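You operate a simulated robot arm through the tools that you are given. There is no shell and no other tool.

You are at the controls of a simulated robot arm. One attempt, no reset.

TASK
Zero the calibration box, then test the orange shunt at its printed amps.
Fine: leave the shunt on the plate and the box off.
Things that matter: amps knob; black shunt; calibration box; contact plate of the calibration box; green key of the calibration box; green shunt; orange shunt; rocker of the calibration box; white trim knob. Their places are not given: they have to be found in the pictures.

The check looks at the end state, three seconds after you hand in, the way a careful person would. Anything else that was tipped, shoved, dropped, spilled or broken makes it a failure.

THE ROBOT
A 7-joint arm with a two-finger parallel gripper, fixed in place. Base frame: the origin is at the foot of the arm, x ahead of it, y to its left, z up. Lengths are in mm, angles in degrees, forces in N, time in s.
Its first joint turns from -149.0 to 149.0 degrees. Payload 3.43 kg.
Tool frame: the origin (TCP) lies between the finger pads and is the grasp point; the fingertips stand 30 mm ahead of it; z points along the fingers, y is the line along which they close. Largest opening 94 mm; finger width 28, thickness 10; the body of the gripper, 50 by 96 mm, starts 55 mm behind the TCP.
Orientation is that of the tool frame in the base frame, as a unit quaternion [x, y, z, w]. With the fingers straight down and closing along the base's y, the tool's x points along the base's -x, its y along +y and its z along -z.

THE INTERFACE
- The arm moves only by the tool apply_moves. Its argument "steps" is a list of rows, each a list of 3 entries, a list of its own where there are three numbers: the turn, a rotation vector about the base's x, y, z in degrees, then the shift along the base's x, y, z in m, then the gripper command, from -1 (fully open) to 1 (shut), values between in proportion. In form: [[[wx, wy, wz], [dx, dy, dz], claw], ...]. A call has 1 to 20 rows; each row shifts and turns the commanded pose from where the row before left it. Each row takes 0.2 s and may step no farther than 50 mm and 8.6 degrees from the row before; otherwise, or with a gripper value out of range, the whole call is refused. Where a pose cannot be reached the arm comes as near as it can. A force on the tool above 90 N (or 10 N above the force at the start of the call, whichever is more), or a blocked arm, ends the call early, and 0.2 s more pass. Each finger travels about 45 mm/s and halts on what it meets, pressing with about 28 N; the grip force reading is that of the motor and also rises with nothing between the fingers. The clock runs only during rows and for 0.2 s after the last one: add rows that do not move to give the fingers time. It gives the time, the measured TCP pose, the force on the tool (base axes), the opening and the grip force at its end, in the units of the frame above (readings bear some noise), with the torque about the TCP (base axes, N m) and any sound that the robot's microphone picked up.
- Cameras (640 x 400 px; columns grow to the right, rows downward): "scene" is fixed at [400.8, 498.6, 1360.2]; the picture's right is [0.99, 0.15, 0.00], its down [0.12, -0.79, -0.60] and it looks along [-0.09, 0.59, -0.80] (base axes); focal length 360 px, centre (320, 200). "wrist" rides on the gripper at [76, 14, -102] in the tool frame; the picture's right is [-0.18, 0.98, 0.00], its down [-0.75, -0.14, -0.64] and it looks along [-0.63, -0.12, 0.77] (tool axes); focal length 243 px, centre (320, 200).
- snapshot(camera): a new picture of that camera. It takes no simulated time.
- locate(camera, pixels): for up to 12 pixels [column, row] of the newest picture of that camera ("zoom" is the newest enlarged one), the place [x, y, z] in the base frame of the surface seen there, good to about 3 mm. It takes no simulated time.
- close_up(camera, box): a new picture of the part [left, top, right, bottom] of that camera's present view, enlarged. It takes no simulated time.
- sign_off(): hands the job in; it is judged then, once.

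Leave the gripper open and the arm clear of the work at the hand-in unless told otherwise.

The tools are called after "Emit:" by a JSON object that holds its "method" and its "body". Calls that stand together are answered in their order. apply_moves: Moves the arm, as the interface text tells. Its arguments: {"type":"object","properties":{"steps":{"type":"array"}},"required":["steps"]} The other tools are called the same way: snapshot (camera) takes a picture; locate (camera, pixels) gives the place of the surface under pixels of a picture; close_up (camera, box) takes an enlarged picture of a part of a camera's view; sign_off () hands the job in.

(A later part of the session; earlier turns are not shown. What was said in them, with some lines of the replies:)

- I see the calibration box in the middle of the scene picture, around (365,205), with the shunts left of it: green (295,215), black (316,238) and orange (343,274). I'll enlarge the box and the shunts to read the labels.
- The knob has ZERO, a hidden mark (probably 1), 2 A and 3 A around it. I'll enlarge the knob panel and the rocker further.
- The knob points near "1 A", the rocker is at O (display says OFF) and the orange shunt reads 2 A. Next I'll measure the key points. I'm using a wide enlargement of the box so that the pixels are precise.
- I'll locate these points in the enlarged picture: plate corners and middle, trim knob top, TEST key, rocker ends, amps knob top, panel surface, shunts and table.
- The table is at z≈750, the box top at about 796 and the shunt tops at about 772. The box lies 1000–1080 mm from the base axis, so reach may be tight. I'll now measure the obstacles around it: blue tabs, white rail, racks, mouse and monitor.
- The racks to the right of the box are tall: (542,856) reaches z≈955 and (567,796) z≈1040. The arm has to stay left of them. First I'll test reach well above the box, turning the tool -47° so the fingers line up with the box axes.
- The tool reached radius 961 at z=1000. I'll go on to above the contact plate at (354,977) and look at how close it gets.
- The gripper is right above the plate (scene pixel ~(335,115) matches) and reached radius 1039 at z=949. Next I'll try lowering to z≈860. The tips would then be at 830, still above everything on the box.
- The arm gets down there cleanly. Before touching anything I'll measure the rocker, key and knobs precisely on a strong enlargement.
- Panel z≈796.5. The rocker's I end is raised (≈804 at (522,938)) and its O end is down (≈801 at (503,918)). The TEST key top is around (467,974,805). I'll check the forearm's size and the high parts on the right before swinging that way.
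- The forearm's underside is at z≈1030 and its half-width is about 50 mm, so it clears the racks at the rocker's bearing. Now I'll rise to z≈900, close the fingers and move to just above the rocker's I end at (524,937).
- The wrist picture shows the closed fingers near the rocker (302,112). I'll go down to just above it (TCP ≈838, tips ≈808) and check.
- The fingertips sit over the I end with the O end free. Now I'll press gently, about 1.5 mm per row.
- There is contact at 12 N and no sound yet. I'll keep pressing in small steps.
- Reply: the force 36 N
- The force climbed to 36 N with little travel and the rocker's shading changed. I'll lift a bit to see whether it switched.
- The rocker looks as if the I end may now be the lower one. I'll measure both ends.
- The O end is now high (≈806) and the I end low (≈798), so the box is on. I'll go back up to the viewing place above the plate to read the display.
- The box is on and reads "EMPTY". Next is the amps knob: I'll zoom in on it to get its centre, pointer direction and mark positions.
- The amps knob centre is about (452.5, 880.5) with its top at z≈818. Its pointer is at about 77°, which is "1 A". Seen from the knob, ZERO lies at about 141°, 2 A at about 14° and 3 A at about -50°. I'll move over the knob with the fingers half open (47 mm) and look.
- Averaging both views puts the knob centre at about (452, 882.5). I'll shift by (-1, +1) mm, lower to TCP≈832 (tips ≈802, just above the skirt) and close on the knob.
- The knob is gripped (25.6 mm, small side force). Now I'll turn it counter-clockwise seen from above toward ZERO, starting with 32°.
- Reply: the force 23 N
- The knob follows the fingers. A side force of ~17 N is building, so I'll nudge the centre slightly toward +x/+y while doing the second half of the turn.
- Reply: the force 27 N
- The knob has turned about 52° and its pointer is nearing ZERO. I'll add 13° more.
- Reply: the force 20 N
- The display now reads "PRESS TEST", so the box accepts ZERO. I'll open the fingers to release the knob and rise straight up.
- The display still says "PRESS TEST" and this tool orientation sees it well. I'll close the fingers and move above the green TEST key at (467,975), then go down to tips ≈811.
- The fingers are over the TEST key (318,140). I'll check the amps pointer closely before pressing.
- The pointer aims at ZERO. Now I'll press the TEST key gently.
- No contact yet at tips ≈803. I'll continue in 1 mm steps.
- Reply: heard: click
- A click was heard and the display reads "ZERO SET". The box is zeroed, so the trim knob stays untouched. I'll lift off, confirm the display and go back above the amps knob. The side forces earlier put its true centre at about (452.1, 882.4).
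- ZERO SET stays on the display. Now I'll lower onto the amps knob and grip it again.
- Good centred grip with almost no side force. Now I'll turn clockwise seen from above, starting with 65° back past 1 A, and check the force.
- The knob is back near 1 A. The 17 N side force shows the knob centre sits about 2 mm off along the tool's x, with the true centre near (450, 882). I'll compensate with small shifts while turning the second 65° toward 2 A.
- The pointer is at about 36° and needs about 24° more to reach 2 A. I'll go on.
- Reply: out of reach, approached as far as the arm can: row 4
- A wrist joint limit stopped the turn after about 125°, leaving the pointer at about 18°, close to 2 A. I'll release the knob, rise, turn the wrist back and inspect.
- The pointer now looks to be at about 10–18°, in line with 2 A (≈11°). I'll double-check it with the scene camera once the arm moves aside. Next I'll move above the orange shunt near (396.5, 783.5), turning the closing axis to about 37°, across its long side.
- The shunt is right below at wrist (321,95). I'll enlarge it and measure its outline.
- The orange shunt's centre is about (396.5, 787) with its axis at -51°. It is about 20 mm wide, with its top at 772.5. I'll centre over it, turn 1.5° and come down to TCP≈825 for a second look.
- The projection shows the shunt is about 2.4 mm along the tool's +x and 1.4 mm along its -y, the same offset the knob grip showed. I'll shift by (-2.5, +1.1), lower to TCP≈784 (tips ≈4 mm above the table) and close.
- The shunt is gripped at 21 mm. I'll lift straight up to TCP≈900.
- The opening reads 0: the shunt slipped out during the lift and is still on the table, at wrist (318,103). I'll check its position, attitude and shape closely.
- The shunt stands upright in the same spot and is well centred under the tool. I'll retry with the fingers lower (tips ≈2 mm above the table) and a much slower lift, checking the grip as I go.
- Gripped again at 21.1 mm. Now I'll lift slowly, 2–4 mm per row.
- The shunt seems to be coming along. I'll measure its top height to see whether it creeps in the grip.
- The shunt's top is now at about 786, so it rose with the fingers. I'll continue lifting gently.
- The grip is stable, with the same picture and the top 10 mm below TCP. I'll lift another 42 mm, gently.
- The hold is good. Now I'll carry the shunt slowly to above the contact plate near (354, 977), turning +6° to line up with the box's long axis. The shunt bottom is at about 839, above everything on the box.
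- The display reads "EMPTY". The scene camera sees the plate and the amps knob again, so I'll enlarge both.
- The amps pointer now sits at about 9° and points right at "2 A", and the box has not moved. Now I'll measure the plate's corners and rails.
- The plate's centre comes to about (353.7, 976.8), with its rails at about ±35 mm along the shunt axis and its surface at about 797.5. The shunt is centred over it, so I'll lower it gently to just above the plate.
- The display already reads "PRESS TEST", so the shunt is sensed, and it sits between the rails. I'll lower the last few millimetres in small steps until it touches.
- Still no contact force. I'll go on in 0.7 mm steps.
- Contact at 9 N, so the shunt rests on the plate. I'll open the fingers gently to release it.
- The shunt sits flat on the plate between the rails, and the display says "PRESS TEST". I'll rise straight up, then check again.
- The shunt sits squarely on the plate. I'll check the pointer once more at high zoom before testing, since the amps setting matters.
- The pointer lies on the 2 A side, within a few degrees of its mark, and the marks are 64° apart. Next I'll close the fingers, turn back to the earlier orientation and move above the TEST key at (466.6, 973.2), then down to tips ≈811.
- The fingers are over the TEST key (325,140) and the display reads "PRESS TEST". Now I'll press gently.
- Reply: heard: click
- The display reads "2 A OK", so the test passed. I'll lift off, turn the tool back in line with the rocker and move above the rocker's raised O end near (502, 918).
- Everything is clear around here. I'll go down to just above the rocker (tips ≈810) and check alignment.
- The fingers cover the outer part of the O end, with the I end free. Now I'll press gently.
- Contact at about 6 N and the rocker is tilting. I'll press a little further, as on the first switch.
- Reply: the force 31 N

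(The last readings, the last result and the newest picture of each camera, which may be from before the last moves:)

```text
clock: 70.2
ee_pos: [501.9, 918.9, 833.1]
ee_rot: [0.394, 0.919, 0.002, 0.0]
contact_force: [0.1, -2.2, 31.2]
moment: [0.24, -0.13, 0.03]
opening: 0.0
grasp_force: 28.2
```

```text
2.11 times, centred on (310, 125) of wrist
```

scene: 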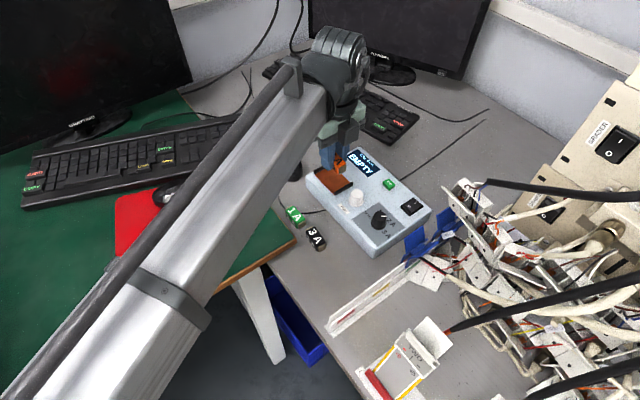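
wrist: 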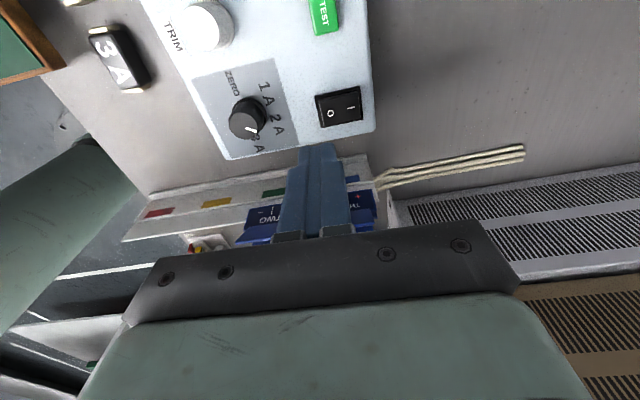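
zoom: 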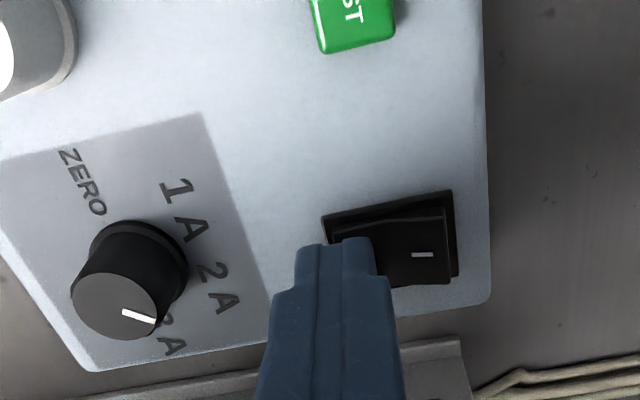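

It pressed firmly to its stop at 31 N, and the I end is now up. I'll lift off and go back to the viewing place to read the display and check everything.

Emit:
{"method": "apply_moves", "body": {"steps": [[[0, 0, 0], [0, 0, 0.01], 1], [[0, 0, 0], [0, 0, 0.025], 1], [[0, 0, 0], [0, 0, 0.04], 1], [[0, 0, 0], [-0.01, 0.0, 0.045], 0.5], [[0, 0, 0], [-0.03, 0.01, 0.03], 0], [[0, 0, 0], [-0.035, 0.01, 0.03], 0], [[0, 0, 0], [-0.035, 0.015, 0.03], 0], [[0, 0, 0], [-0.035, 0.015, 0.0], -0.5], [[0, 0, 0], [0, 0, 0.0], -0.5]]}}

Emit:
{"method": "snapshot", "body": {"camera": "wrist"}}

Emit:
{"method": "snapshot", "body": {"camera": "scene"}}

Emit:
{"method": "close_up", "body": {"camera": "scene", "box": [270, 130, 450, 300]}}

```text
clock: 72.2
ee_pos: [356.2, 969.7, 1038.8]
ee_rot: [0.393, 0.919, 0.0, 0.0]
contact_force: [0.0, -0.1, 0.0]
moment: [-0.02, 0.01, -0.03]
opening: 70.4
grasp_force: 0.1
```

```text
taken
```

wrist: 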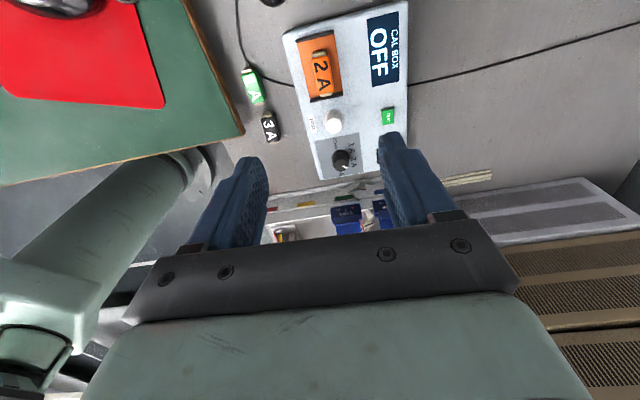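

```text
taken
```

scene: 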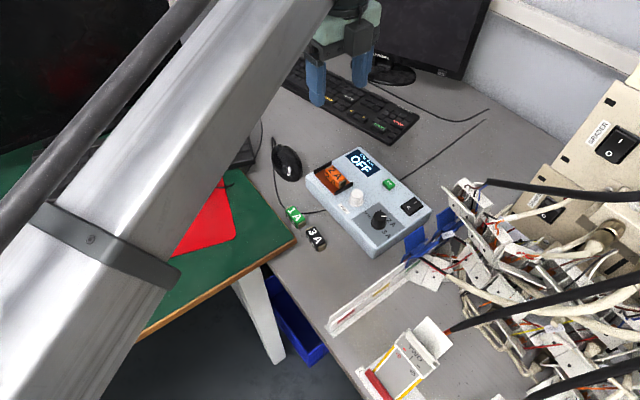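

```text
2.35 times, centred on (360, 215) of scene
```

zoom: 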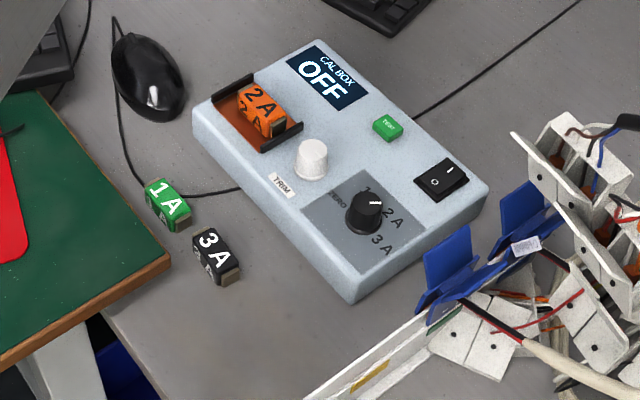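

The display reads OFF, the orange shunt lies on the plate, the knob is at 2 A, and the green and black shunts, mouse and box are where they were. I'll retreat toward the start pose with the gripper fully open.

Emit:
{"method": "apply_moves", "body": {"steps": [[[0, 0, 0], [-0.0082, -0.029, 0.0066], -1], [[0, 0, 0], [-0.0082, -0.029, 0.0066], -1], [[0, 0, 0], [-0.0082, -0.029, 0.0066], -1], [[0, 0, 0], [-0.0082, -0.029, 0.0066], -1], [[0, 0, 0], [-0.0082, -0.029, 0.0066], -1], [[0, 0, 0], [-0.0082, -0.029, 0.0066], -1], [[0, 0, 0], [-0.0082, -0.029, 0.0066], -1], [[0, 0, 0], [-0.0082, -0.029, 0.0066], -1], [[0, 0, 0], [-0.0082, -0.029, 0.0066], -1], [[0, 0, 0], [-0.0082, -0.029, 0.0066], -1], [[0, 0, 0], [0, 0, 0], -1]]}}

Emit:
{"method": "snapshot", "body": {"camera": "scene"}}

Emit:
{"method": "close_up", "body": {"camera": "scene", "box": [270, 130, 450, 300]}}

```text
clock: 74.6
ee_pos: [273.4, 680.9, 1105.4]
ee_rot: [0.394, 0.919, 0.0, 0.0]
contact_force: [-0.2, 0.5, 0.1]
moment: [-0.01, -0.01, 0.0]
opening: 94.1
grasp_force: 0.1
```

```text
taken
```

scene: 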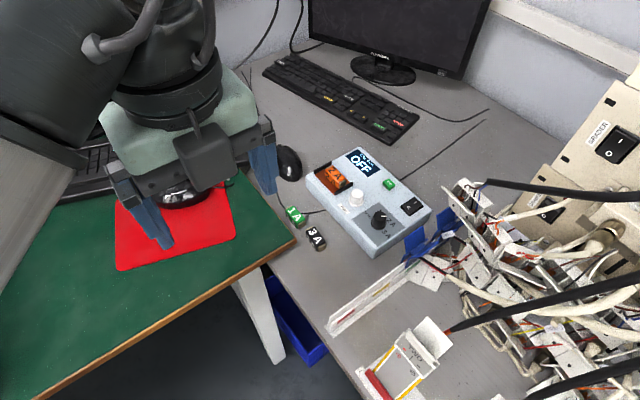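

```text
2.35 times, centred on (360, 215) of scene
```

zoom: 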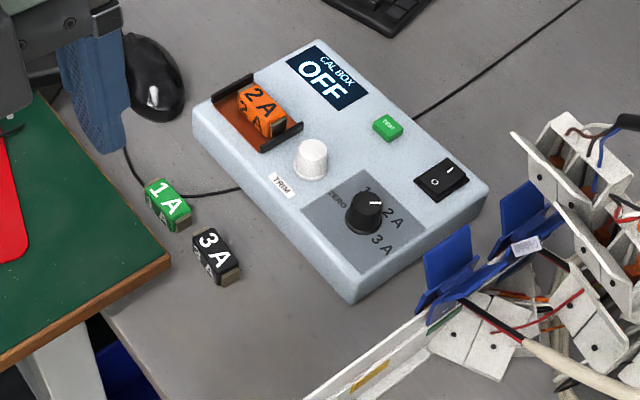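

The arm is clear and the gripper is open. The box was zeroed ("ZERO SET"), the orange shunt tested at 2 A ("2 A OK"), the shunt is on the plate and the box is off. Nothing else has moved, so I'm handing in.

Emit:
{"method": "sign_off", "body": {}}

```text
The job is handed in.
```

The calibration box is zeroed and the orange shunt passed its test at its printed 2 A. I've handed the job in.

- **Zeroing:** with the box on, the plate empty and the amps knob at ZERO, pressing TEST gave "ZERO SET". I didn't touch the white trim knob.
- **Test:** with the orange shunt on the plate and the amps knob at 2 A, pressing TEST gave "2 A OK".
- **Final state:** the orange shunt is on the contact plate, the box is off and its display reads "OFF". The arm is back near its start position with the gripper open.
- **Slip:** on the first lift the orange shunt slipped out of the gripper. It stayed upright in the same spot on the table, and a slower second lift held.
- **Amps knob:** the pointer sits a few degrees off the printed 2 A mark. The marks are about 64° apart, and the box read it as 2 A.

In the last pictures the box, the green and black shunts and everything else on the bench were where they started.
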